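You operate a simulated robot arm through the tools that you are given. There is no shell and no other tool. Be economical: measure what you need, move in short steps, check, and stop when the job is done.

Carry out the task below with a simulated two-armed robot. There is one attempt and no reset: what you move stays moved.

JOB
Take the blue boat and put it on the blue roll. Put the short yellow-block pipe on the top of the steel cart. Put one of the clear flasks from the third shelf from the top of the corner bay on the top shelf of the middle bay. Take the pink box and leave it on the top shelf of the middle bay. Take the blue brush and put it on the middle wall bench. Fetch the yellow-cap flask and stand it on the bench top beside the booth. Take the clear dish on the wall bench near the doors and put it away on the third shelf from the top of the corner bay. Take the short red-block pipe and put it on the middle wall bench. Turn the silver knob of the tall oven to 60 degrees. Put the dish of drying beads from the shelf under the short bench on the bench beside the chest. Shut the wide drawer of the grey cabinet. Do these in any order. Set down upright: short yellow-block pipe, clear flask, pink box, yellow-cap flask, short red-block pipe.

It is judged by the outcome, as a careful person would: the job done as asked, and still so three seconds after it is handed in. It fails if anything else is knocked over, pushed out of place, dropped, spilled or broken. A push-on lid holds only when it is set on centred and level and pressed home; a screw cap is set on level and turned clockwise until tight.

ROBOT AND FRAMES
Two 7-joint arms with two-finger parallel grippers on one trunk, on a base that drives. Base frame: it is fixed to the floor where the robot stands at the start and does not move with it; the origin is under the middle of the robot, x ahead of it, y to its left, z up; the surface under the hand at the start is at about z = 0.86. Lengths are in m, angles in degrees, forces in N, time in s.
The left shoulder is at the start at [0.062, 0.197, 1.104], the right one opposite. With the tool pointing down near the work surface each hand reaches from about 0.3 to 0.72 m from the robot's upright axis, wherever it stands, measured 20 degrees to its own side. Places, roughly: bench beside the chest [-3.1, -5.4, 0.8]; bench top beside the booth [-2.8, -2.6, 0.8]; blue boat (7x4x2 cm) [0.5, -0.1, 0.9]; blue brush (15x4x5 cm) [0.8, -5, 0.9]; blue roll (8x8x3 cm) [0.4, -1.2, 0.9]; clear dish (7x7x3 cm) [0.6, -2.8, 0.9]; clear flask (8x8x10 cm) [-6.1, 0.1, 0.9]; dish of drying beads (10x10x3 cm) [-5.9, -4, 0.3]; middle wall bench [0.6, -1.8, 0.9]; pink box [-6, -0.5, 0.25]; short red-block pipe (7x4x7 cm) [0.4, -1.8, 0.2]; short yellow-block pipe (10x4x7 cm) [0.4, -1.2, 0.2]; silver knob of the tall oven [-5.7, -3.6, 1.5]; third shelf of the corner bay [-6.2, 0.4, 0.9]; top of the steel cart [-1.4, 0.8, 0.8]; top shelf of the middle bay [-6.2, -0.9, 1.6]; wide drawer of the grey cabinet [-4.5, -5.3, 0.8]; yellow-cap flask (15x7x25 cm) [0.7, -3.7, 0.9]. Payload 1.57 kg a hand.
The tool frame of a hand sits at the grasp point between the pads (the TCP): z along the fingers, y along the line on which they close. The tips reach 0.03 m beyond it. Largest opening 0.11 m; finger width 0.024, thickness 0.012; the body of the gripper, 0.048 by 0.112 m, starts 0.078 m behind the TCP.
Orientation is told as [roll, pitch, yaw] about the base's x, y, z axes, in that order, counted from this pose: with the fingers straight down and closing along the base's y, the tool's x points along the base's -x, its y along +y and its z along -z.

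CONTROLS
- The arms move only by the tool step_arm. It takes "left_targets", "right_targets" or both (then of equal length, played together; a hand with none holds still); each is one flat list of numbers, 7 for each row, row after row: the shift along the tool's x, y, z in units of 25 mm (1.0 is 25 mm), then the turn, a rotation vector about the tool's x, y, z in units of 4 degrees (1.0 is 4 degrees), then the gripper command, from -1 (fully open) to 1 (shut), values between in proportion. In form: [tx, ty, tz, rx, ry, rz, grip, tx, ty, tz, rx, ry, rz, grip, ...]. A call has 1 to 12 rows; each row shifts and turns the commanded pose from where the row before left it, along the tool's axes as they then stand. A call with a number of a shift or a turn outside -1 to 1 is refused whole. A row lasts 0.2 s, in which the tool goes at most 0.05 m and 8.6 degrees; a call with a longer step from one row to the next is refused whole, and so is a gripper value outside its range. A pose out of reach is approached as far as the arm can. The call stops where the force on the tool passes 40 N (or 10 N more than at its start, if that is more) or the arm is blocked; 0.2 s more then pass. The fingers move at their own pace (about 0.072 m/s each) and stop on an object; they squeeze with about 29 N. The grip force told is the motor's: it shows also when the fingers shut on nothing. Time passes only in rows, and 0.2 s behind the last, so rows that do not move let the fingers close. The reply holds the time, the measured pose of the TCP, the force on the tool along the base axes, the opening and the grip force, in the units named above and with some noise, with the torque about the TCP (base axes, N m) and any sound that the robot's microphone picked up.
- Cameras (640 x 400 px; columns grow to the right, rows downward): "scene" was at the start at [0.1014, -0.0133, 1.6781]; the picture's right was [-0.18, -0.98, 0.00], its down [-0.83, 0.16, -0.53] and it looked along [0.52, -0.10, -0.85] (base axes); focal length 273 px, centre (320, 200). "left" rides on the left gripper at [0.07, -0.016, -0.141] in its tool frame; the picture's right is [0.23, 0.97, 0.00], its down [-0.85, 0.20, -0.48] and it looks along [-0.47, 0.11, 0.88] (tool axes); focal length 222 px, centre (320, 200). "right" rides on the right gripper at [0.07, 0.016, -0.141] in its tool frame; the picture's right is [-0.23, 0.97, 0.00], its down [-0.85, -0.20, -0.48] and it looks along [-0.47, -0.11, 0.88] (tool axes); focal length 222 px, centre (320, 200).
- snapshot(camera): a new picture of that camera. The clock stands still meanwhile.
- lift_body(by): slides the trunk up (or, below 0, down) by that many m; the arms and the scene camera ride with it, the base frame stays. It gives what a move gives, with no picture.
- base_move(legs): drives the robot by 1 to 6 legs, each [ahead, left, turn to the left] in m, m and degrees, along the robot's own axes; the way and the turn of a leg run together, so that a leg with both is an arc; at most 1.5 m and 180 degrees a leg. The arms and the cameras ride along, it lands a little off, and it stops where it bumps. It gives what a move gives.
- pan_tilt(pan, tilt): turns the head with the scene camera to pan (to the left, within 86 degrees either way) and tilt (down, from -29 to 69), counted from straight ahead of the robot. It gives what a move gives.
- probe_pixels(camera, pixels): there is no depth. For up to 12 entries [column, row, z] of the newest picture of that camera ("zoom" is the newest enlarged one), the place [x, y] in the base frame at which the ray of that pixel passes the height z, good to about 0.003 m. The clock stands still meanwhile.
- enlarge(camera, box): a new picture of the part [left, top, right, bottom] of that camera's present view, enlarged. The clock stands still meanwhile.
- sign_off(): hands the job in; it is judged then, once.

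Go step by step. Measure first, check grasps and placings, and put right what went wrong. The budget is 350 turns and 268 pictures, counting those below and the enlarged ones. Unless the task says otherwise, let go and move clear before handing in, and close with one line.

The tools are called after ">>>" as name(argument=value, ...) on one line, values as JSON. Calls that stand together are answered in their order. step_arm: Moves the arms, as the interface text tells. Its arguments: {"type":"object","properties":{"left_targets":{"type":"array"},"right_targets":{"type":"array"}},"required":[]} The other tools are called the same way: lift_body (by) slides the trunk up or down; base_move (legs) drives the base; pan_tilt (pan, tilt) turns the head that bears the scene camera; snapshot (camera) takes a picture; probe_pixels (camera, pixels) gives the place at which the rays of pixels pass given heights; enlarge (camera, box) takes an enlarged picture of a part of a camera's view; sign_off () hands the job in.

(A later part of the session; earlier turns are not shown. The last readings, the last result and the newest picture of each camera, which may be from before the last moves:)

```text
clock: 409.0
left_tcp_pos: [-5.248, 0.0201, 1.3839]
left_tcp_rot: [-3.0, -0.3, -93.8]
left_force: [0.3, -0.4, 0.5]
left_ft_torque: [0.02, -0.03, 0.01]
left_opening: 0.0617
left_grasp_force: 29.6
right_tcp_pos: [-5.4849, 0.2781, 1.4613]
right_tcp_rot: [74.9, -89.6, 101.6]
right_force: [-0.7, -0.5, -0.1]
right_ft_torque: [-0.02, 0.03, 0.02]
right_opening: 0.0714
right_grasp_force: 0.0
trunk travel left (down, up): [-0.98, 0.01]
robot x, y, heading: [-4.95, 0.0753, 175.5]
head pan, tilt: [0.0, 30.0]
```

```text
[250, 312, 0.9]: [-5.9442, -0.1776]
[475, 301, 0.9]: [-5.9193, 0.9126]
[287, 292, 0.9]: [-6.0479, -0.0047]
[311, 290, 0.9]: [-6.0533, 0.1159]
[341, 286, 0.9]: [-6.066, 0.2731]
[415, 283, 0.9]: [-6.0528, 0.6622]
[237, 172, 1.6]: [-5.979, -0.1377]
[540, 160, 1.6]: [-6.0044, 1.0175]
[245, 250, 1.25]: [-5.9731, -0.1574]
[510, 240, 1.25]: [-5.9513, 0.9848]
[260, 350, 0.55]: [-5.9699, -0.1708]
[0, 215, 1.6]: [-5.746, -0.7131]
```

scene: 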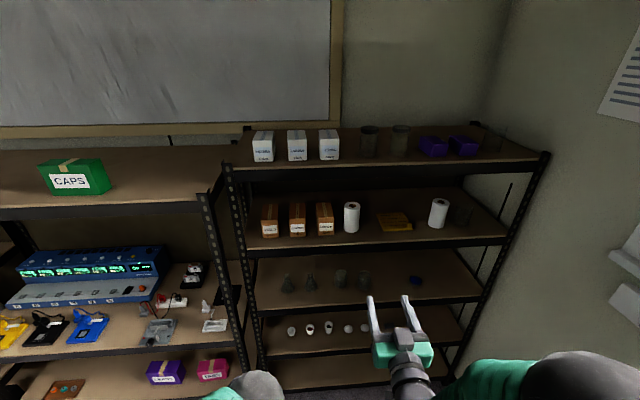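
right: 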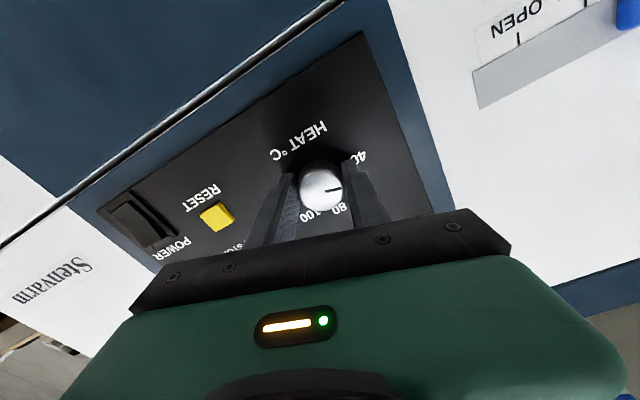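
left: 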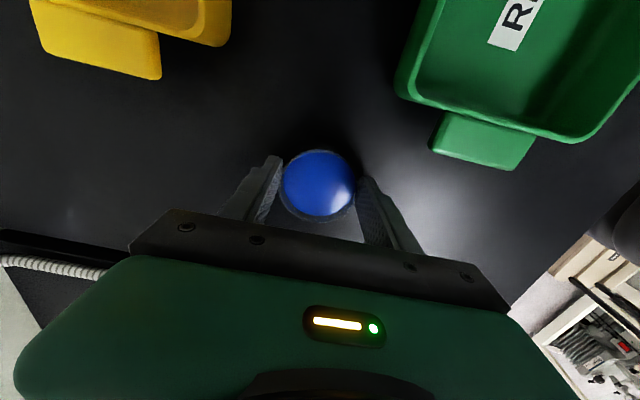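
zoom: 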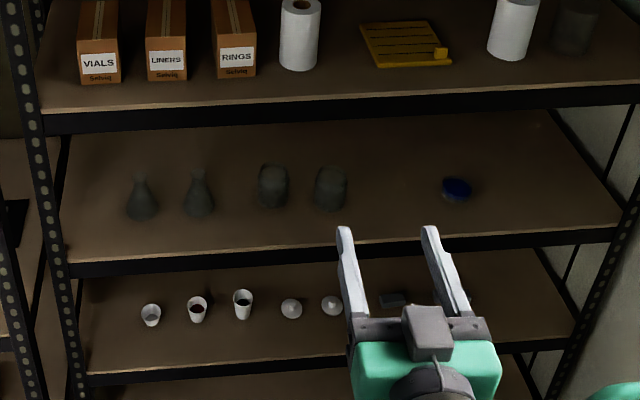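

Shelf spacing is about 0.35, too low for the vertical hand holding the dish; I'll pass the dish in mid-air to the right hand held nearly level. First: lower the trunk, tilt the right hand to 65° and draw it back.

>>> lift_body(by=-0.28)

>>> step_arm(right_targets=[0, -0.4, -1, 0, 1, 0, -1, 0, -0.4, -1, 0, 1, 0, -1, 0, -0.4, -1, 0, 1, 0, -1, 0, -0.4, -1, 0, 1, 0, -1, 0, -0.4, -1, 0, 1, 0, -1, 0, -0.4, 0, 0, 1, 0, -1, 0, 0, 0, 0, 0.25, 0, -1])

>>> step_arm(left_targets=[0.26, -1, 0, 0, 0, 0, 1, 0.26, -1, 0, 0, 0, 0, 1, 0.26, -1, 0, 0, 0, 0, 1, 0.26, -1, 0, 0, 0, 0, 1, 0.26, -1, 0, 0, 0, 0, 1, 0.26, -1, 0, 0, 0, 0, 1, 0.26, -1, 0, 0, 0, 0, 1, 0.26, -1, 0, 0, 0, 0, 1, 0.26, -1, 0, 0, 0, 0, 1, 0.26, -1, 0, 0, 0, 0, 1, 0.26, -1, 0, 0, 0, 0, 1, 0.26, -1, 0, 0, 0, 0, 1])

>>> pan_tilt(pan=0, tilt=42)

>>> snapshot(camera="scene")

```text
clock: 411.8
left_tcp_pos: [-5.2485, 0.0208, 1.1048]
left_tcp_rot: [-3.0, -0.3, -93.8]
left_force: [0.2, 0.3, -0.5]
left_ft_torque: [0.01, 0.0, -0.02]
left_opening: 0.0615
left_grasp_force: 29.4
right_tcp_pos: [-5.4843, 0.2787, 1.1824]
right_tcp_rot: [75.6, -89.4, 100.9]
right_force: [0.8, -0.1, -0.1]
right_ft_torque: [-0.01, 0.04, 0.01]
right_opening: 0.0715
right_grasp_force: 0.0
trunk travel left (down, up): [-0.7, 0.29]
robot x, y, heading: [-4.9506, 0.0768, 175.6]
head pan, tilt: [0.0, 30.0]
```

```text
clock: 413.4
left_tcp_pos: [-5.2494, 0.0198, 1.1033]
left_tcp_rot: [-2.8, -0.4, -93.8]
left_force: [0.4, 0.0, -0.9]
left_ft_torque: [0.0, 0.02, 0.02]
left_opening: 0.0618
left_grasp_force: 28.9
right_tcp_pos: [-5.4521, 0.3356, 1.2106]
right_tcp_rot: [1.0, -64.7, 175.4]
right_force: [0.0, 0.4, 1.1]
right_ft_torque: [0.02, -0.02, -0.02]
right_opening: 0.11
right_grasp_force: 0.1
right hand out of reach, approached as far as the arm can: row 1, 2, 3, 4, 5
trunk travel left (down, up): [-0.7, 0.29]
robot x, y, heading: [-4.9533, 0.0765, 175.5]
head pan, tilt: [0.0, 30.0]
```

```text
clock: 416.0
left_tcp_pos: [-5.5411, 0.1182, 1.1192]
left_tcp_rot: [-2.9, -0.3, -93.7]
left_force: [-0.5, -0.4, -0.6]
left_ft_torque: [-0.03, -0.04, 0.05]
left_opening: 0.062
left_grasp_force: 29.4
right_tcp_pos: [-5.4531, 0.3358, 1.2093]
right_tcp_rot: [1.2, -64.8, 175.4]
right_force: [-0.3, -0.3, -0.1]
right_ft_torque: [-0.03, 0.02, 0.02]
right_opening: 0.11
right_grasp_force: 0.1
trunk travel left (down, up): [-0.7, 0.29]
robot x, y, heading: [-4.9532, 0.0748, 175.5]
head pan, tilt: [0.0, 30.0]
```

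```text
clock: 416.7
left_tcp_pos: [-5.5408, 0.1185, 1.1194]
left_tcp_rot: [-2.9, -0.3, -93.9]
left_force: [-0.1, 0.3, -1.0]
left_ft_torque: [-0.02, -0.01, 0.02]
left_opening: 0.0618
left_grasp_force: 29.3
right_tcp_pos: [-5.4512, 0.3346, 1.2103]
right_tcp_rot: [1.2, -64.9, 175.5]
right_force: [0.7, -0.1, 0.1]
right_ft_torque: [0.01, -0.02, 0.03]
right_opening: 0.1102
right_grasp_force: 0.0
trunk travel left (down, up): [-0.7, 0.29]
robot x, y, heading: [-4.9523, 0.0753, 175.7]
head pan, tilt: [0.0, 42.0]
```

```text
145 pictures are left
```

scene: 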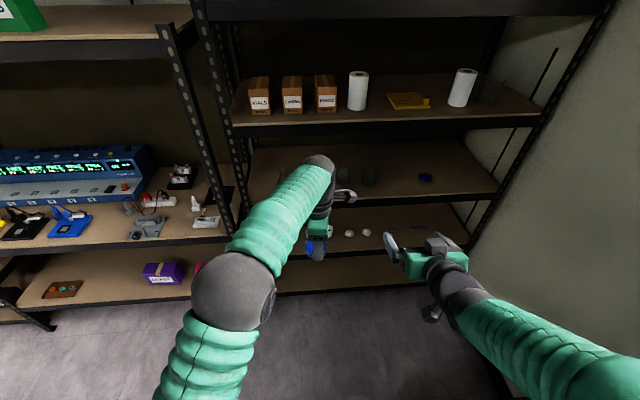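

The right hand can't draw back further, so I extend the left hand another 0.1 m ahead instead.

>>> step_arm(left_targets=[0, -1, 0, 0, 0, 0, 1, 0, -1, 0, 0, 0, 0, 1, 0, -1, 0, 0, 0, 0, 1, 0, -1, 0, 0, 0, 0, 1, 0, 0, 0, 0, 0, 0, 1])

```text
clock: 417.9
left_tcp_pos: [-5.5981, 0.1198, 1.1208]
left_tcp_rot: [-2.9, -0.3, -93.8]
left_force: [0.0, -0.2, -1.6]
left_ft_torque: [0.02, -0.03, 0.0]
left_opening: 0.0617
left_grasp_force: 28.9
left hand out of reach, approached as far as the arm can: row 3, 4
right_tcp_pos: [-5.4526, 0.3356, 1.2109]
right_tcp_rot: [1.1, -64.8, 175.5]
right_force: [-0.3, 0.5, -0.1]
right_ft_torque: [-0.01, -0.02, -0.06]
right_opening: 0.1101
right_grasp_force: 0.0
trunk travel left (down, up): [-0.7, 0.29]
robot x, y, heading: [-4.9526, 0.0766, 175.6]
head pan, tilt: [0.0, 42.0]
```

I'll bring the right hand in from below: first down 0.27, then under the dish.

>>> step_arm(right_targets=[0.98, 0, 0.46, 0, 0, 0, -1, 0.98, 0, 0.46, 0, 0, 0, -1, 0.98, 0, 0.46, 0, 0, 0, -1, 0.98, 0, 0.46, 0, 0, 0, -1, 0.98, 0, 0.46, 0, 0, 0, -1, 0.98, 0, 0.46, 0, 0, 0, -1, 0.98, 0, 0.46, 0, 0, 0, -1, 0.98, 0, 0.46, 0, 0, 0, -1, 0.98, 0, 0.46, 0, 0, 0, -1, 0.98, 0, 0.46, 0, 0, 0, -1])

>>> step_arm(right_targets=[-0.22, 0.905, 0.465, 0, 0, 0, -1, -0.22, 0.905, 0.465, 0, 0, 0, -1, -0.22, 0.905, 0.465, 0, 0, 0, -1, -0.22, 0.905, 0.465, 0, 0, 0, -1, -0.22, 0.905, 0.465, 0, 0, 0, -1, -0.22, 0.905, 0.465, 0, 0, 0, -1, -0.22, 0.905, 0.465, 0, 0, 0, -1, -0.22, 0.905, 0.465, 0, 0, 0, -1, -0.22, 0.905, 0.465, 0, 0, 0, -1, -0.22, 0.905, 0.465, 0, 0, 0, -1, 0, 0, 0, 0, 0, 0, -1])

>>> snapshot(camera="right")

>>> snapshot(camera="left")

```text
clock: 420.1
left_tcp_pos: [-5.5993, 0.1217, 1.1213]
left_tcp_rot: [-2.9, -0.3, -94.0]
left_force: [-0.3, 0.3, -0.6]
left_ft_torque: [-0.01, -0.04, -0.01]
left_opening: 0.0615
left_grasp_force: 28.8
right_tcp_pos: [-5.4577, 0.3344, 0.9418]
right_tcp_rot: [1.1, -64.9, 175.5]
right_force: [-0.1, 0.3, 0.7]
right_ft_torque: [0.05, -0.04, 0.01]
right_opening: 0.1099
right_grasp_force: 0.1
right hand out of reach, approached as far as the arm can: row 3
trunk travel left (down, up): [-0.7, 0.29]
robot x, y, heading: [-4.9507, 0.0813, 175.5]
head pan, tilt: [0.0, 42.0]
```

```text
clock: 422.5
left_tcp_pos: [-5.5983, 0.1197, 1.1223]
left_tcp_rot: [-2.9, -0.3, -93.8]
left_force: [0.4, -0.5, -0.5]
left_ft_torque: [-0.01, 0.0, 0.02]
left_opening: 0.0618
left_grasp_force: 29.1
right_tcp_pos: [-5.6014, 0.1154, 0.9431]
right_tcp_rot: [1.0, -64.9, 175.6]
right_force: [0.0, -0.3, -1.0]
right_ft_torque: [-0.01, 0.05, 0.01]
right_opening: 0.1099
right_grasp_force: 0.0
trunk travel left (down, up): [-0.7, 0.29]
robot x, y, heading: [-4.9533, 0.0768, 175.6]
head pan, tilt: [0.0, 42.0]
```

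```text
144 pictures are left
```

right: 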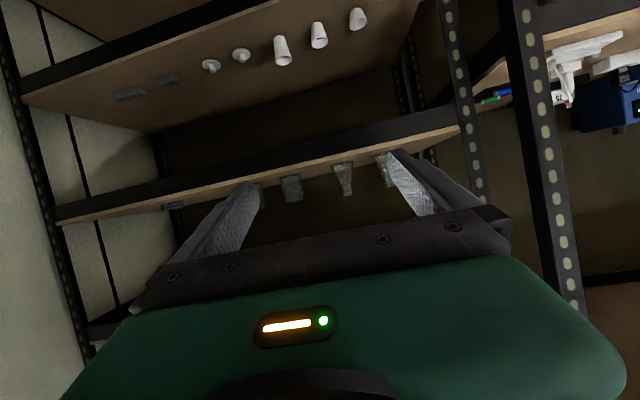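

```text
143 pictures are left
```

left: 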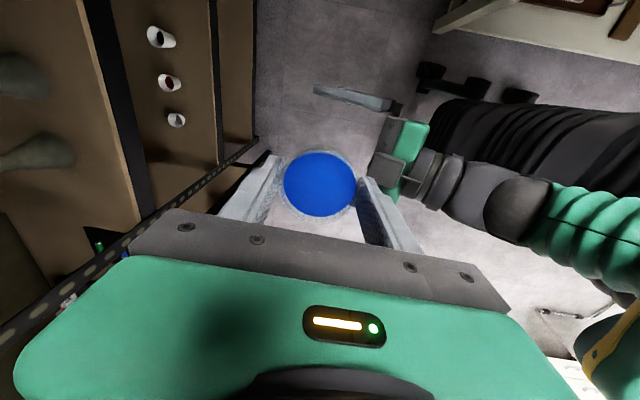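

Aligned within 4 mm. I raise the right hand about two thirds and look.

>>> step_arm(right_targets=[-0.8, -0.04, -0.377, 0, 0, 0, -1, -0.8, -0.04, -0.377, 0, 0, 0, -1, -0.8, -0.04, -0.377, 0, 0, 0, -1, -0.8, -0.04, -0.377, 0, 0, 0, -1, -0.6, 0, -0.28, 0, 0, 0, -1, 0, 0, 0, 0, 0, 0, -1])

>>> snapshot(camera="left")

>>> snapshot(camera="right")

```text
clock: 423.9
left_tcp_pos: [-5.5982, 0.1202, 1.1225]
left_tcp_rot: [-3.0, -0.3, -93.8]
left_force: [0.5, 1.0, -0.6]
left_ft_torque: [0.02, -0.03, 0.0]
left_opening: 0.0618
left_grasp_force: 29.0
right_tcp_pos: [-5.6004, 0.1217, 1.0517]
right_tcp_rot: [1.0, -64.9, 175.6]
right_force: [-0.9, 0.0, -0.6]
right_ft_torque: [-0.01, 0.0, 0.0]
right_opening: 0.1103
right_grasp_force: 0.1
trunk travel left (down, up): [-0.7, 0.29]
robot x, y, heading: [-4.9516, 0.0775, 175.4]
head pan, tilt: [0.0, 42.0]
```

```text
142 pictures are left
```

left: 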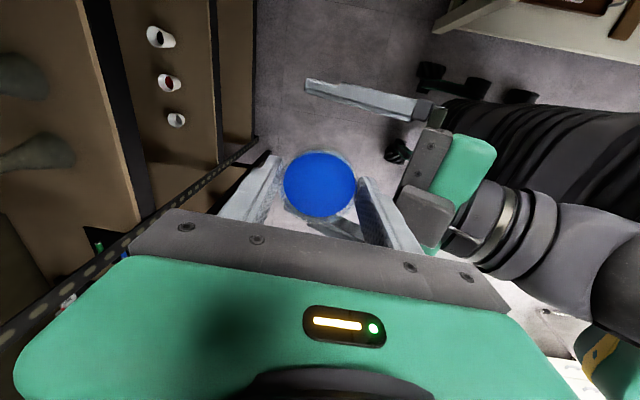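

```text
141 pictures are left
```

right: 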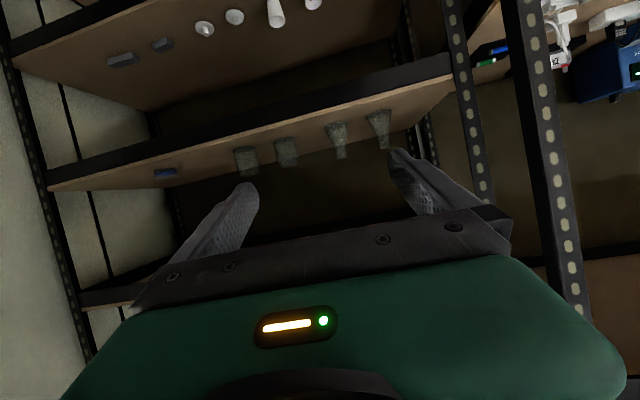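

Fingers sit either side. I raise the last 4.6 cm and close the right hand.

>>> step_arm(right_targets=[-0.55, 0, -0.26, 0, 0, 0, -1, -0.55, 0, -0.26, 0, 0, 0, -1, -0.55, 0, -0.26, 0, 0, 0, -1, 0, 0, 0, 0, 0, 0, -1])

>>> snapshot(camera="left")

```text
clock: 424.9
left_tcp_pos: [-5.5979, 0.1207, 1.1231]
left_tcp_rot: [-2.9, -0.3, -93.8]
left_force: [0.0, 0.5, -0.2]
left_ft_torque: [0.02, 0.05, 0.03]
left_opening: 0.0618
left_grasp_force: 29.3
right_tcp_pos: [-5.6006, 0.1211, 1.0959]
right_tcp_rot: [1.0, -64.9, 175.6]
right_force: [-0.3, 0.6, -0.1]
right_ft_torque: [0.04, -0.01, 0.0]
right_opening: 0.1101
right_grasp_force: 0.0
trunk travel left (down, up): [-0.7, 0.29]
robot x, y, heading: [-4.9527, 0.0743, 175.3]
head pan, tilt: [0.0, 42.0]
```

```text
140 pictures are left
```

left: 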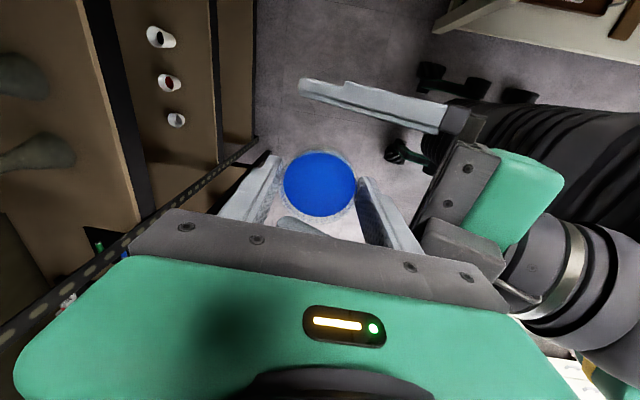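

The dish looks about 1 cm off toward the lower finger (robot left), so I shift the right hand 1 cm left, then close slowly.

>>> step_arm(right_targets=[0, 0.4, 0, 0, 0, 0, -1, 0, 0, 0, 0, 0, 0, -0.7, 0, 0, 0, 0, 0, 0, -0.5, 0, 0, 0, 0, 0, 0, -0.4, 0, 0, 0, 0, 0, 0, -0.4])

>>> snapshot(camera="left")

```text
clock: 426.1
left_tcp_pos: [-5.5969, 0.1204, 1.1213]
left_tcp_rot: [-2.9, -0.3, -93.9]
left_force: [0.1, 0.5, 0.6]
left_ft_torque: [-0.03, 0.02, 0.02]
left_opening: 0.0617
left_grasp_force: 29.7
right_tcp_pos: [-5.6013, 0.1123, 1.0949]
right_tcp_rot: [1.0, -64.9, 175.7]
right_force: [-0.6, 0.3, 0.6]
right_ft_torque: [0.02, -0.04, -0.03]
right_opening: 0.0771
right_grasp_force: 0.1
trunk travel left (down, up): [-0.7, 0.29]
robot x, y, heading: [-4.9526, 0.0754, 175.7]
head pan, tilt: [0.0, 42.0]
```

```text
139 pictures are left
```

left: 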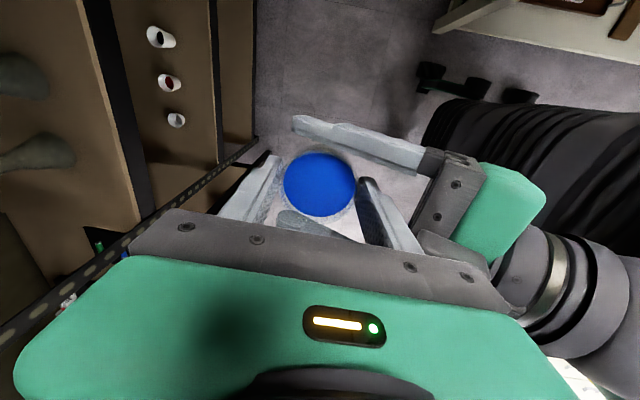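

Nearly centred now. I close the right hand.

>>> step_arm(right_targets=[0, 0.08, 0, 0, 0, 0, -0.2, 0, 0, 0, 0, 0, 0, 0.1, 0, 0, 0, 0, 0, 0, 0.6, 0, 0, 0, 0, 0, 0, 1, 0, 0, 0, 0, 0, 0, 1])

>>> snapshot(camera="left")

```text
clock: 427.3
left_tcp_pos: [-5.5981, 0.1203, 1.1214]
left_tcp_rot: [-2.9, -0.4, -93.8]
left_force: [2.5, -16.3, 0.2]
left_ft_torque: [-0.31, -0.07, 0.06]
left_opening: 0.0622
left_grasp_force: 29.2
right_tcp_pos: [-5.6019, 0.1108, 1.0953]
right_tcp_rot: [0.9, -64.9, 175.6]
right_force: [-2.7, 18.2, -0.4]
right_ft_torque: [-0.1, 0.06, 0.01]
right_opening: 0.0624
right_grasp_force: 29.5
trunk travel left (down, up): [-0.7, 0.29]
robot x, y, heading: [-4.9546, 0.0783, 175.4]
head pan, tilt: [0.0, 42.0]
```

```text
138 pictures are left
```

left: 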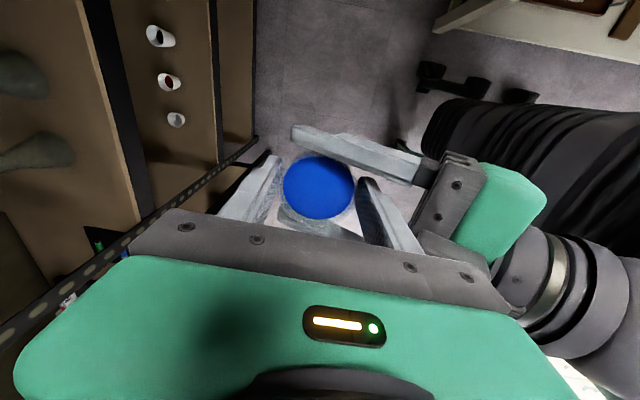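

Both hold it (right opening 0.062). I open the left hand and raise it clear.

>>> step_arm(left_targets=[0, 0, 0, 0, 0, 0, 0.3, 0, 0, 0, 0, 0, 0, -0.2, 0, 0, 0, 0, 0, 0, -0.5, 0, 0, 0, 0, 0, 0, -0.6, 0, 0, -0.4, 0, 0, 0, -0.6, 0, 0, -0.8, 0, 0, 0, -0.6, 0, 0, -1, 0, 0, 0, -0.6, 0, 0, -1, 0, 0, 0, -0.6, 0, 0, -1, 0, 0, 0, -0.6, 0, 0, -1, 0, 0, 0, -0.6])

>>> snapshot(camera="left")

```text
clock: 428.8
left_tcp_pos: [-5.5933, 0.1152, 1.1569]
left_tcp_rot: [-3.8, -0.4, -93.6]
left_force: [-24.7, -1.9, -3.6]
left_ft_torque: [0.06, -0.21, -0.17]
left_opening: 0.0664
left_grasp_force: 0.1
left hand out of reach, approached as far as the arm can: row 5, 6, 7
right_tcp_pos: [-5.5962, 0.1098, 1.0972]
right_tcp_rot: [1.1, -64.9, 175.7]
right_force: [24.8, 1.5, 3.3]
right_ft_torque: [-0.16, 1.74, 0.05]
right_opening: 0.0621
right_grasp_force: 29.2
trunk travel left (down, up): [-0.7, 0.29]
robot x, y, heading: [-4.951, 0.0772, 175.4]
head pan, tilt: [0.0, 42.0]
stopped in row 7 (right hand): the force on the tool passed its limit at 42 N (the readings are from after the stop); the commanded pose is now the measured one
```

```text
137 pictures are left
```

left: 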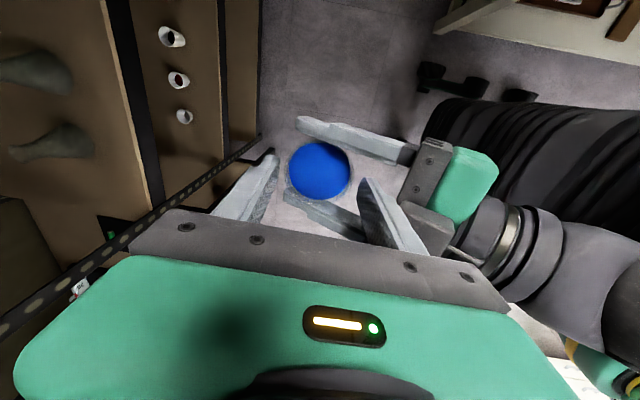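

The left rear finger presses on the right palm; its tips are already above the dish. I narrow the left hand a little and raise it further.

>>> step_arm(left_targets=[0, 0, 0, 0, 0, 0, 0, 0, 0, 0, 0, 0, 0, 0.1, 0, 0, -0.4, 0, 0, 0, 0.1, 0, 0, -0.6, 0, 0, 0, 0.1, 0, 0, -0.6, 0, 0, 0, 0.1])

>>> snapshot(camera="left")

```text
clock: 430.0
left_tcp_pos: [-5.5748, 0.1137, 1.1921]
left_tcp_rot: [-3.6, -0.4, -93.7]
left_force: [-4.8, -0.6, -4.3]
left_ft_torque: [-0.04, 0.21, -0.06]
left_opening: 0.046
left_grasp_force: 0.1
left hand out of reach, approached as far as the arm can: row 3, 5
right_tcp_pos: [-5.5989, 0.11, 1.0971]
right_tcp_rot: [1.1, -65.2, 175.4]
right_force: [4.7, 0.6, 3.1]
right_ft_torque: [-0.07, 0.13, 0.05]
right_opening: 0.0622
right_grasp_force: 28.6
trunk travel left (down, up): [-0.7, 0.29]
robot x, y, heading: [-4.9515, 0.0804, 175.2]
head pan, tilt: [0.0, 42.0]
```

```text
136 pictures are left
```

left: 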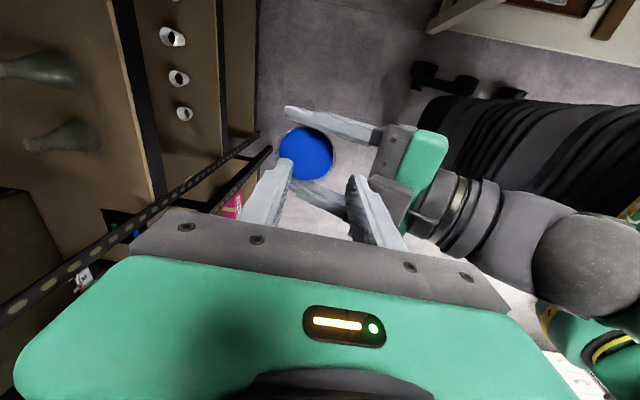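

Free above the palm. I move the left hand sideways to the left and up.

>>> step_arm(left_targets=[-0.6, 0, -0.3, 0, 0, 0, 0, -1, 0, -0.2, 0, 0, 0, 0, -1, 0.3, -0.2, 0, 0, 0, 0, -1, 0.3, 0, 0, 0, 0, 0, -1, 0.5, 0, 0, 0, 0, 0, -1, 0.5, 0, 0, 0, 0, 0, -1, 0.5, 0, 0, 0, 0, 0, -1, 0.5, 0, 0, 0, 0, 0, -1, 0.5, 0, 0, 0, 0, 0])

>>> snapshot(camera="scene")

>>> snapshot(camera="right")

```text
clock: 432.0
left_tcp_pos: [-5.5084, -0.1078, 1.207]
left_tcp_rot: [-3.4, -0.2, -93.6]
left_force: [-0.2, -1.0, -0.6]
left_ft_torque: [0.01, 0.02, 0.02]
left_opening: 0.0547
left_grasp_force: 0.1
right_tcp_pos: [-5.5985, 0.1098, 1.0978]
right_tcp_rot: [0.9, -65.2, 175.6]
right_force: [0.0, -0.9, 0.1]
right_ft_torque: [-0.01, 0.02, -0.01]
right_opening: 0.0623
right_grasp_force: 28.8
trunk travel left (down, up): [-0.7, 0.29]
robot x, y, heading: [-4.9545, 0.0775, 175.8]
head pan, tilt: [0.0, 42.0]
```

```text
135 pictures are left
```

scene: 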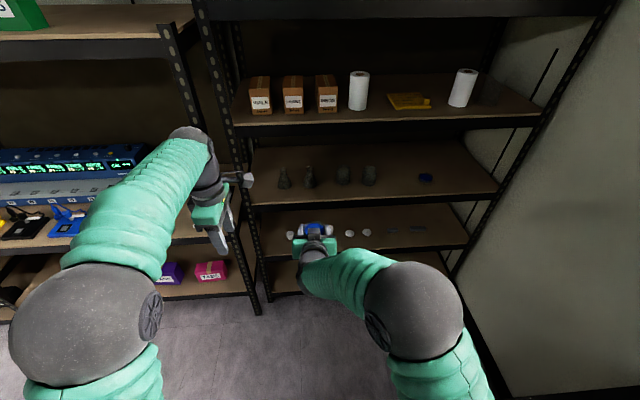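

```text
134 pictures are left
```

right: 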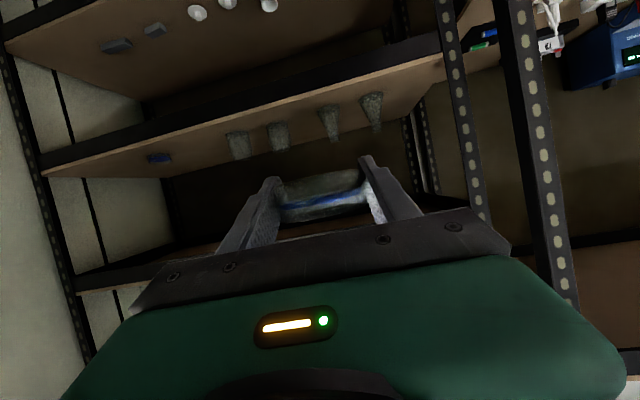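

The right hand holds the dish level. I draw the left hand back, lower the trunk 0.13, square up, move north to y about 0.53 and approach.

>>> step_arm(left_targets=[0, 1, 0, 0, 0, 0, 0, 0, 1, 0, 0, 0, 0, 0, 0, 1, 0, 0, 0, 0, 0, 0, 1, 0, 0, 0, 0, 0, 0, 1, 0, 0, 0, 0, 0, 0, 1, 0, 0, 0, 0, 0, 0, 1, 0, 0, 0, 0, 0, 0, 1, 0, 0, 0, 0, 0, 0, 1, 0, 0, 0, 0, 0])

>>> lift_body(by=-0.13)

>>> base_move(legs=[[0, -0.46, 4.4], [0.25, 0, 0]])

>>> pan_tilt(pan=-5, tilt=35)

>>> snapshot(camera="scene")

>>> snapshot(camera="right")

```text
clock: 434.0
left_tcp_pos: [-5.2859, -0.1199, 1.1922]
left_tcp_rot: [-3.6, -0.2, -93.7]
left_force: [-0.1, -0.3, 0.0]
left_ft_torque: [0.01, 0.0, -0.02]
left_opening: 0.055
left_grasp_force: 0.1
right_tcp_pos: [-5.598, 0.1094, 1.097]
right_tcp_rot: [1.0, -65.2, 175.4]
right_force: [-0.3, 0.2, 0.2]
right_ft_torque: [-0.03, -0.01, 0.03]
right_opening: 0.0624
right_grasp_force: 29.4
trunk travel left (down, up): [-0.7, 0.29]
robot x, y, heading: [-4.9542, 0.0799, 175.5]
head pan, tilt: [0.0, 42.0]
```

```text
clock: 435.6
left_tcp_pos: [-5.2861, -0.1204, 1.0627]
left_tcp_rot: [-3.4, -0.2, -93.7]
left_force: [0.9, 0.3, 0.9]
left_ft_torque: [0.01, -0.01, 0.01]
left_opening: 0.0551
left_grasp_force: 0.1
right_tcp_pos: [-5.5985, 0.1099, 0.9673]
right_tcp_rot: [1.0, -65.2, 175.6]
right_force: [-0.2, -1.0, 0.3]
right_ft_torque: [-0.01, 0.0, -0.02]
right_opening: 0.0623
right_grasp_force: 29.0
trunk travel left (down, up): [-0.57, 0.42]
robot x, y, heading: [-4.9483, 0.0778, 175.7]
head pan, tilt: [0.0, 42.0]
```

```text
clock: 437.3
left_tcp_pos: [-5.2397, -0.0384, 1.066]
left_tcp_rot: [-3.8, -0.7, -84.4]
left_force: [-0.3, 0.0, 0.5]
left_ft_torque: [0.08, 0.03, 0.01]
left_opening: 0.0548
left_grasp_force: 0.1
right_tcp_pos: [-5.5825, 0.1332, 0.9716]
right_tcp_rot: [2.3, -65.4, -175.9]
right_force: [0.0, -1.2, -0.7]
right_ft_torque: [0.03, 0.01, -0.1]
right_opening: 0.062
right_grasp_force: 29.4
trunk travel left (down, up): [-0.57, 0.42]
robot x, y, heading: [-4.9472, 0.2005, -175.4]
head pan, tilt: [0.0, 42.0]
stopped in leg 1: the robot was blocked; the commanded pose is now the measured one
```

```text
clock: 438.0
left_tcp_pos: [-5.2437, -0.0317, 1.0658]
left_tcp_rot: [-3.7, -1.2, -84.5]
left_force: [-0.3, 0.4, 0.8]
left_ft_torque: [0.02, 0.01, -0.01]
left_opening: 0.0549
left_grasp_force: 0.0
right_tcp_pos: [-5.5883, 0.1399, 0.9685]
right_tcp_rot: [3.2, -65.1, -177.0]
right_force: [-0.6, -0.2, -0.3]
right_ft_torque: [-0.01, 0.02, 0.03]
right_opening: 0.0624
right_grasp_force: 29.3
trunk travel left (down, up): [-0.57, 0.42]
robot x, y, heading: [-4.9435, 0.2059, -175.4]
head pan, tilt: [-5.0, 35.0]
```

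```text
133 pictures are left
```

scene: 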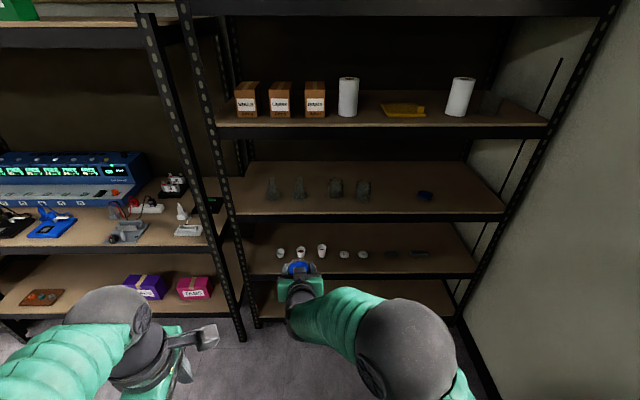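

```text
132 pictures are left
```

right: 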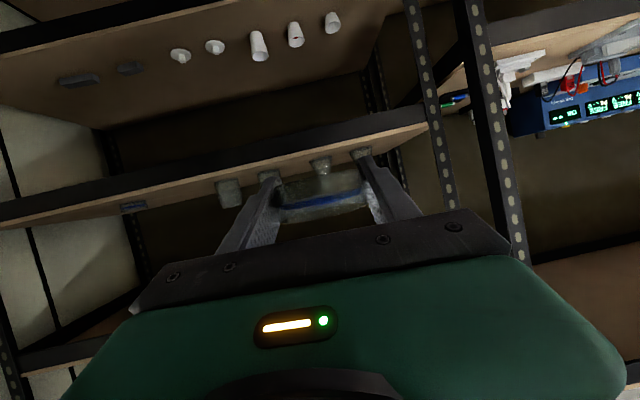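

Something blocked the robot on its right side; I look there.

>>> pan_tilt(pan=-84, tilt=40)

>>> snapshot(camera="scene")

```text
clock: 439.5
left_tcp_pos: [-5.2446, -0.0306, 1.0662]
left_tcp_rot: [-3.5, -1.3, -84.5]
left_force: [0.8, -0.4, -0.2]
left_ft_torque: [0.01, 0.02, 0.0]
left_opening: 0.0551
left_grasp_force: 0.1
right_tcp_pos: [-5.5885, 0.1414, 0.9697]
right_tcp_rot: [3.3, -65.1, -177.1]
right_force: [0.6, 0.7, -0.8]
right_ft_torque: [0.02, -0.03, -0.02]
right_opening: 0.0618
right_grasp_force: 29.1
trunk travel left (down, up): [-0.57, 0.42]
robot x, y, heading: [-4.9484, 0.2003, -175.5]
head pan, tilt: [-84.0, 40.0]
```

```text
131 pictures are left
```

scene: 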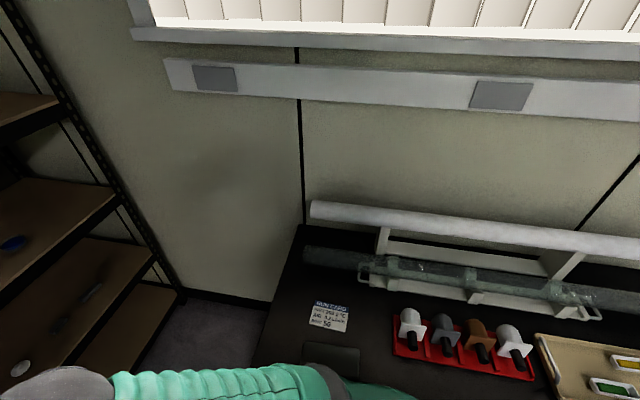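

I probe the side bench's outline.

>>> probe_pixels(camera="scene", pixels=[[300, 226, 0.82], [252, 368, 0.82], [640, 290, 0.82], [345, 362, 0.82], [330, 315, 0.82], [430, 350, 0.82]])

>>> enlarge(camera="scene", box=[220, 280, 460, 400])

```text
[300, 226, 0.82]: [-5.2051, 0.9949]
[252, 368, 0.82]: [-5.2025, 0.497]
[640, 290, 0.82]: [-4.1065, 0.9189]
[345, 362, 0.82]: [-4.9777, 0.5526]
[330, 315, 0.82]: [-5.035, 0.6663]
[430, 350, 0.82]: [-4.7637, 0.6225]
```

```text
2.67 times, centred on (340, 340) of scene
```

zoom: 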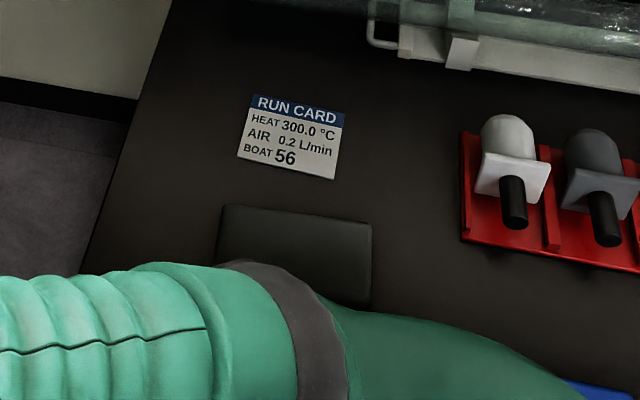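

The side bench begins at y 0.49, so I'll approach the shelf diagonally: first move south and west, then turn to heading 145.

>>> base_move(legs=[[0, 0.3, 0], [0.25, 0, 0], [0, 0, -39.5]])

>>> pan_tilt(pan=0, tilt=35)

>>> snapshot(camera="scene")

```text
clock: 444.9
left_tcp_pos: [-5.5482, -0.1164, 1.0675]
left_tcp_rot: [-3.6, -1.1, -124.5]
left_force: [-0.6, 0.4, 0.9]
left_ft_torque: [0.01, 0.0, -0.01]
left_opening: 0.0553
left_grasp_force: 0.0
right_tcp_pos: [-5.7027, 0.2354, 0.9695]
right_tcp_rot: [3.2, -65.1, 143.0]
right_force: [-0.8, -0.6, -0.2]
right_ft_torque: [0.03, -0.03, -0.04]
right_opening: 0.0622
right_grasp_force: 29.1
trunk travel left (down, up): [-0.57, 0.42]
robot x, y, heading: [-5.1688, -0.1316, 144.7]
head pan, tilt: [-84.0, 40.0]
```

```text
clock: 446.5
left_tcp_pos: [-5.5472, -0.1166, 1.0665]
left_tcp_rot: [-3.7, -1.2, -124.5]
left_force: [0.2, -0.3, 0.3]
left_ft_torque: [0.0, 0.01, 0.0]
left_opening: 0.055
left_grasp_force: 0.0
right_tcp_pos: [-5.6994, 0.2358, 0.9699]
right_tcp_rot: [3.4, -65.2, 143.1]
right_force: [-0.5, -0.6, -0.4]
right_ft_torque: [0.02, 0.01, -0.02]
right_opening: 0.0622
right_grasp_force: 28.6
trunk travel left (down, up): [-0.57, 0.42]
robot x, y, heading: [-5.1695, -0.1299, 144.5]
head pan, tilt: [0.0, 35.0]
```

```text
129 pictures are left
```

scene: 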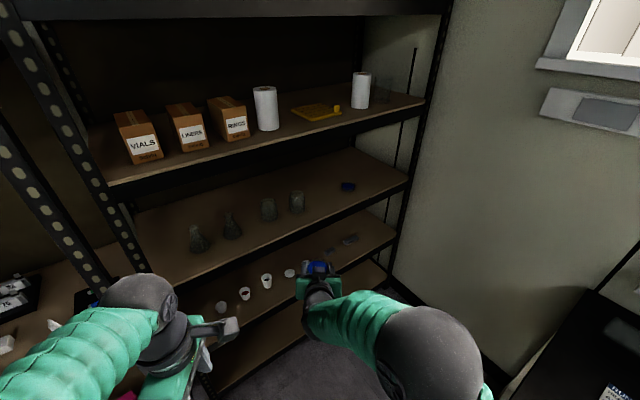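

Good view of the shelf. I probe the items at z 0.90 and 0.88 to fix the shelf's height.

>>> probe_pixels(camera="scene", pixels=[[198, 250, 0.9], [232, 237, 0.9], [269, 220, 0.9], [297, 211, 0.9], [348, 189, 0.9], [198, 250, 0.86], [348, 189, 0.86], [180, 287, 0.9], [405, 184, 0.9], [330, 205, 0.9]])

>>> enlarge(camera="scene", box=[170, 160, 430, 300])

```text
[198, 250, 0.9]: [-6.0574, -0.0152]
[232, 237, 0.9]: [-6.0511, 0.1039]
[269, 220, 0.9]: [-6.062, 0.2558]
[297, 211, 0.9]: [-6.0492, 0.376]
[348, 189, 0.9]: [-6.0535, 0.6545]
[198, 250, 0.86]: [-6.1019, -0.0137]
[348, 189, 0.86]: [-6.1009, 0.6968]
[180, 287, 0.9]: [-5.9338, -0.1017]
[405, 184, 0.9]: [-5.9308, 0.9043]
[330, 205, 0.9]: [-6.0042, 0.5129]
```

```text
2.46 times, centred on (300, 230) of scene
```

zoom: 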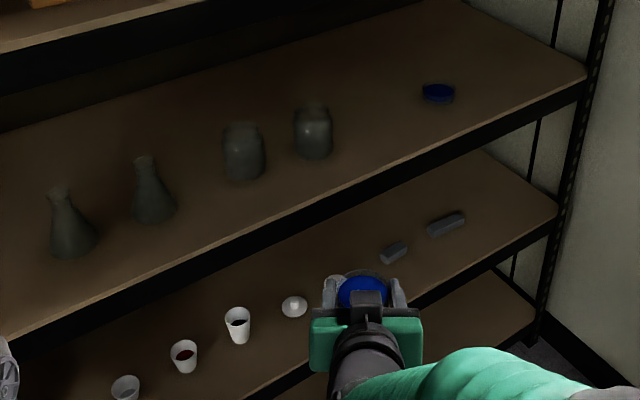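

Shelf surface is about 0.90; the gap's middle is [-6.01, 0.515]. To keep the left hand off the shelf I turn to heading 151 first.

>>> base_move(legs=[[0, 0, 6.5]])

```text
clock: 447.4
left_tcp_pos: [-5.5462, -0.1573, 1.0667]
left_tcp_rot: [-3.7, -1.2, -118.0]
left_force: [-0.4, 0.3, 0.4]
left_ft_torque: [-0.01, -0.01, -0.01]
left_opening: 0.0552
left_grasp_force: 0.0
right_tcp_pos: [-5.7374, 0.1752, 0.9701]
right_tcp_rot: [3.7, -65.3, 149.1]
right_force: [0.2, -0.3, -0.6]
right_ft_torque: [-0.04, -0.03, 0.01]
right_opening: 0.0622
right_grasp_force: 28.8
trunk travel left (down, up): [-0.57, 0.42]
robot x, y, heading: [-5.1708, -0.1277, 151.0]
head pan, tilt: [0.0, 35.0]
```

I go diagonally to a point before the shelf, then check.

>>> base_move(legs=[[0.2, -0.165, 0]])

>>> snapshot(camera="scene")

>>> snapshot(camera="right")

```text
clock: 449.3
left_tcp_pos: [-5.6473, 0.0776, 1.0663]
left_tcp_rot: [-3.6, -0.8, -118.0]
left_force: [0.8, -1.0, -0.3]
left_ft_torque: [0.05, -0.03, 0.01]
left_opening: 0.0549
left_grasp_force: 0.1
right_tcp_pos: [-5.8376, 0.4103, 0.9713]
right_tcp_rot: [2.6, -65.2, 150.2]
right_force: [0.4, 0.1, 0.4]
right_ft_torque: [0.06, -0.03, -0.05]
right_opening: 0.0624
right_grasp_force: 28.8
trunk travel left (down, up): [-0.57, 0.42]
robot x, y, heading: [-5.2655, 0.11, 150.7]
head pan, tilt: [0.0, 35.0]
```

```text
127 pictures are left
```

scene: 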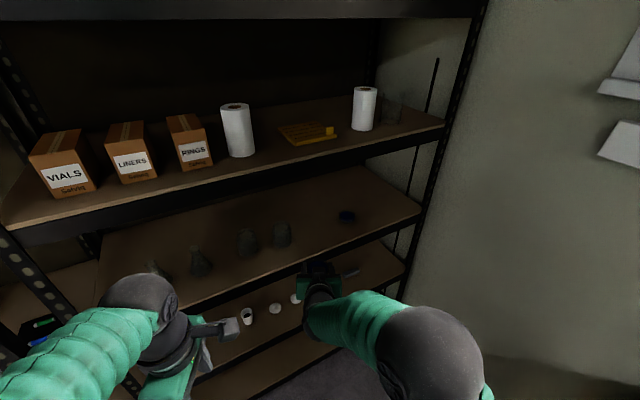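

```text
126 pictures are left
```

right: 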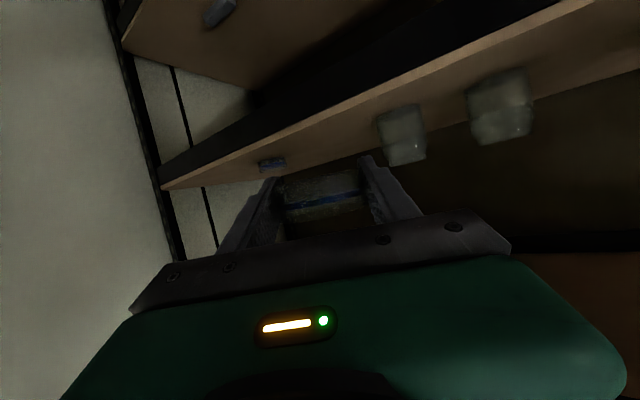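

On line. Ahead 0.2 to bring the dish over the shelf.

>>> base_move(legs=[[0.2, -0.007, 0]])

>>> snapshot(camera="right")

>>> snapshot(camera="scene")

```text
clock: 450.9
left_tcp_pos: [-5.8157, 0.1838, 1.0673]
left_tcp_rot: [-3.9, -1.1, -118.0]
left_force: [-0.5, 0.1, -0.3]
left_ft_torque: [-0.03, -0.02, -0.01]
left_opening: 0.055
left_grasp_force: 0.0
right_tcp_pos: [-6.0062, 0.518, 0.9728]
right_tcp_rot: [3.3, -65.2, 149.5]
right_force: [0.2, 0.2, -0.2]
right_ft_torque: [0.02, 0.03, 0.02]
right_opening: 0.0621
right_grasp_force: 29.1
trunk travel left (down, up): [-0.57, 0.42]
robot x, y, heading: [-5.4363, 0.2171, 151.1]
head pan, tilt: [0.0, 35.0]
```

```text
125 pictures are left
```

right: 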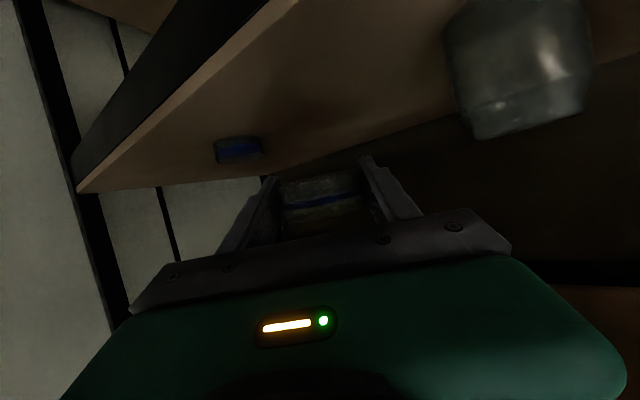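

```text
124 pictures are left
```

scene: 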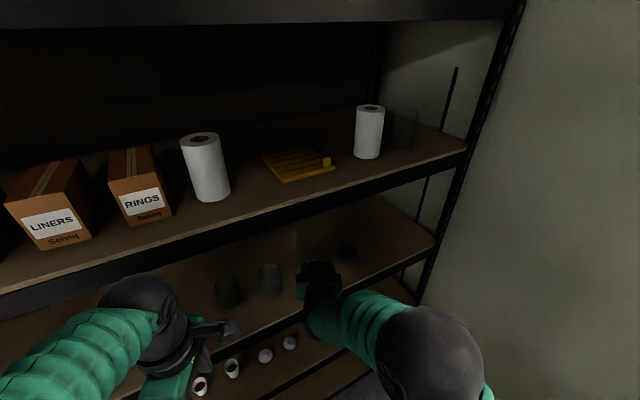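

Over the gap. I lower with small steps.

>>> step_arm(right_targets=[0.45, 0, 0.213, 0, 0, 0, 1, 0.45, 0, 0.213, 0, 0, 0, 1, 0.27, 0, 0.128, 0, 0, 0, 1, 0, 0, 0, 0, 0, 0, 1])

>>> step_arm(right_targets=[0.11, 0, 0.05, 0, 0, 0, 1, 0.11, 0, 0.05, 0, 0, 0, 1, 0.11, 0, 0.05, 0, 0, 0, 1, 0, 0, 0, 0, 0, 0, 1])

```text
clock: 451.9
left_tcp_pos: [-5.8145, 0.186, 1.0673]
left_tcp_rot: [-3.8, -1.2, -118.0]
left_force: [-0.4, -0.3, 0.2]
left_ft_torque: [0.01, -0.01, -0.03]
left_opening: 0.0551
left_grasp_force: 0.1
right_tcp_pos: [-6.0051, 0.5192, 0.9392]
right_tcp_rot: [3.6, -65.4, 149.2]
right_force: [0.4, -0.4, -0.5]
right_ft_torque: [0.0, -0.04, -0.03]
right_opening: 0.062
right_grasp_force: 29.1
trunk travel left (down, up): [-0.57, 0.42]
robot x, y, heading: [-5.4397, 0.2136, 150.9]
head pan, tilt: [0.0, 35.0]
```

```text
clock: 452.9
left_tcp_pos: [-5.814, 0.1865, 1.068]
left_tcp_rot: [-3.7, -1.2, -118.0]
left_force: [-0.6, -0.5, -0.5]
left_ft_torque: [-0.02, -0.03, 0.01]
left_opening: 0.0548
left_grasp_force: 0.0
right_tcp_pos: [-6.0052, 0.5192, 0.9297]
right_tcp_rot: [3.4, -65.3, 149.3]
right_force: [0.3, 0.1, -0.2]
right_ft_torque: [0.0, 0.01, 0.0]
right_opening: 0.0622
right_grasp_force: 29.0
trunk travel left (down, up): [-0.57, 0.42]
robot x, y, heading: [-5.4397, 0.2168, 151.1]
head pan, tilt: [0.0, 35.0]
```

>>> step_arm(right_targets=[0.11, 0, 0.05, 0, 0, 0, 1, 0.11, 0, 0.05, 0, 0, 0, 1, 0, 0, 0, 0, 0, 0, 1])

>>> step_arm(right_targets=[0.09, 0, 0.043, 0, 0, 0, 1, 0.09, 0, 0.043, 0, 0, 0, 1, 0, 0, 0, 0, 0, 0, 1])

>>> snapshot(camera="right")

```text
clock: 453.7
left_tcp_pos: [-5.8152, 0.1872, 1.0682]
left_tcp_rot: [-3.7, -1.2, -118.0]
left_force: [0.6, 0.0, 0.0]
left_ft_torque: [0.04, -0.01, 0.02]
left_opening: 0.0554
left_grasp_force: 0.0
right_tcp_pos: [-6.0072, 0.5181, 0.9233]
right_tcp_rot: [3.4, -65.3, 149.2]
right_force: [0.4, 0.6, -0.7]
right_ft_torque: [-0.02, -0.02, 0.0]
right_opening: 0.0622
right_grasp_force: 28.8
trunk travel left (down, up): [-0.57, 0.42]
robot x, y, heading: [-5.4416, 0.2137, 151.0]
head pan, tilt: [0.0, 35.0]
```

```text
clock: 454.5
left_tcp_pos: [-5.8157, 0.1863, 1.0669]
left_tcp_rot: [-3.8, -1.2, -118.0]
left_force: [-0.1, 1.1, -0.3]
left_ft_torque: [0.02, 0.0, -0.01]
left_opening: 0.0551
left_grasp_force: 0.1
right_tcp_pos: [-6.0067, 0.5175, 0.9194]
right_tcp_rot: [3.5, -65.2, 149.4]
right_force: [-0.5, -0.4, 0.0]
right_ft_torque: [-0.01, -0.01, -0.01]
right_opening: 0.0621
right_grasp_force: 29.2
trunk travel left (down, up): [-0.57, 0.42]
robot x, y, heading: [-5.439, 0.2155, 150.9]
head pan, tilt: [0.0, 35.0]
```

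```text
123 pictures are left
```

right: 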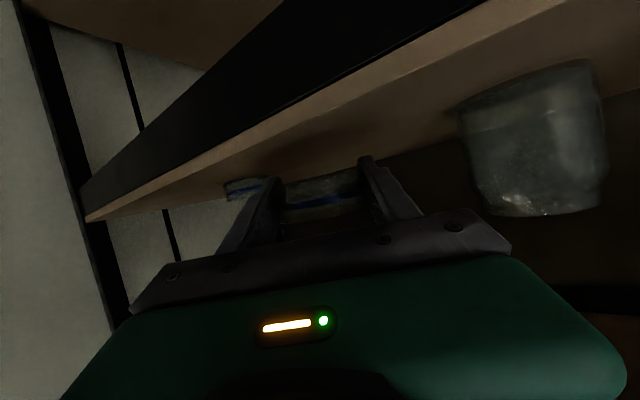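

Close to the shelf. I continue in 2 mm steps.

>>> step_arm(right_targets=[0.08, 0, 0.037, 0, 0, 0, 1, 0.08, 0, 0.037, 0, 0, 0, 1, 0.08, 0, 0.037, 0, 0, 0, 1, 0, 0, 0, 0, 0, 0, 1])

>>> step_arm(right_targets=[0.08, 0, 0.037, 0, 0, 0, 1, 0.08, 0, 0.037, 0, 0, 0, 1, 0, 0, 0, 0, 0, 0, 1])

```text
clock: 455.5
left_tcp_pos: [-5.8138, 0.1871, 1.0675]
left_tcp_rot: [-3.7, -1.3, -118.1]
left_force: [0.1, 0.0, 0.1]
left_ft_torque: [0.01, 0.03, 0.0]
left_opening: 0.0549
left_grasp_force: 0.2
right_tcp_pos: [-6.0081, 0.5196, 0.9119]
right_tcp_rot: [3.5, -65.2, 149.2]
right_force: [0.1, 0.2, -0.6]
right_ft_torque: [-0.01, -0.03, -0.02]
right_opening: 0.0622
right_grasp_force: 29.1
trunk travel left (down, up): [-0.57, 0.42]
robot x, y, heading: [-5.4383, 0.2141, 151.0]
head pan, tilt: [0.0, 35.0]
```

```text
clock: 456.3
left_tcp_pos: [-5.8148, 0.1852, 1.0678]
left_tcp_rot: [-3.7, -1.2, -118.0]
left_force: [0.9, -0.1, 0.0]
left_ft_torque: [0.01, -0.03, 0.03]
left_opening: 0.0549
left_grasp_force: 0.1
right_tcp_pos: [-6.0066, 0.5182, 0.9077]
right_tcp_rot: [3.6, -65.3, 149.3]
right_force: [-0.4, -0.3, -0.7]
right_ft_torque: [0.0, -0.02, 0.02]
right_opening: 0.0622
right_grasp_force: 28.9
trunk travel left (down, up): [-0.57, 0.42]
robot x, y, heading: [-5.4418, 0.2163, 151.1]
head pan, tilt: [0.0, 35.0]
```

>>> step_arm(right_targets=[0.08, 0, 0.037, 0, 0, 0, 1, 0.08, 0, 0.037, 0, 0, 0, 1, 0.08, 0, 0.037, 0, 0, 0, 1, 0, 0, 0, 0, 0, 0, 1])

>>> step_arm(right_targets=[0.08, 0, 0.037, 0, 0, 0, 1, 0.08, 0, 0.037, 0, 0, 0, 1, 0, 0, 0, 0, 0, 0, 1])

>>> snapshot(camera="right")

```text
clock: 457.3
left_tcp_pos: [-5.8133, 0.1855, 1.0678]
left_tcp_rot: [-3.8, -1.2, -118.1]
left_force: [0.3, -0.2, -0.1]
left_ft_torque: [0.03, 0.04, 0.01]
left_opening: 0.055
left_grasp_force: 0.1
right_tcp_pos: [-6.0082, 0.5177, 0.9036]
right_tcp_rot: [3.6, -65.6, 149.2]
right_force: [0.0, 1.9, 13.3]
right_ft_torque: [0.63, 0.09, -0.07]
right_opening: 0.062
right_grasp_force: 29.1
trunk travel left (down, up): [-0.57, 0.42]
robot x, y, heading: [-5.443, 0.2145, 151.0]
head pan, tilt: [0.0, 35.0]
```

```text
clock: 458.1
left_tcp_pos: [-5.8135, 0.1846, 1.0689]
left_tcp_rot: [-3.9, -1.1, -117.9]
left_force: [-1.0, 0.9, 0.3]
left_ft_torque: [0.03, -0.01, 0.02]
left_opening: 0.0549
left_grasp_force: 0.1
right_tcp_pos: [-6.0076, 0.5183, 0.9037]
right_tcp_rot: [3.6, -65.9, 149.1]
right_force: [-6.8, 4.4, 31.3]
right_ft_torque: [1.34, 0.3, 0.52]
right_opening: 0.062
right_grasp_force: 29.1
trunk travel left (down, up): [-0.57, 0.42]
robot x, y, heading: [-5.4377, 0.2143, 151.1]
head pan, tilt: [0.0, 35.0]
```

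```text
122 pictures are left
```

right: 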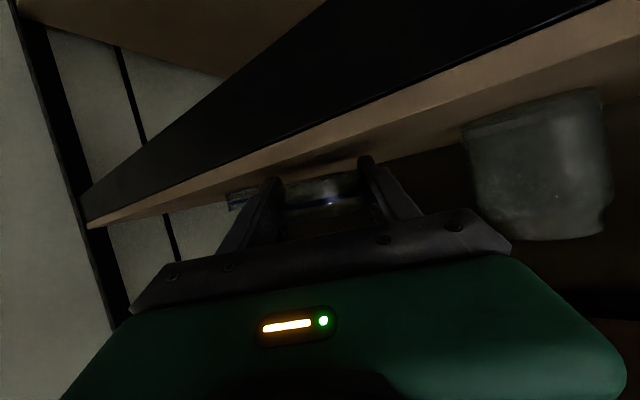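

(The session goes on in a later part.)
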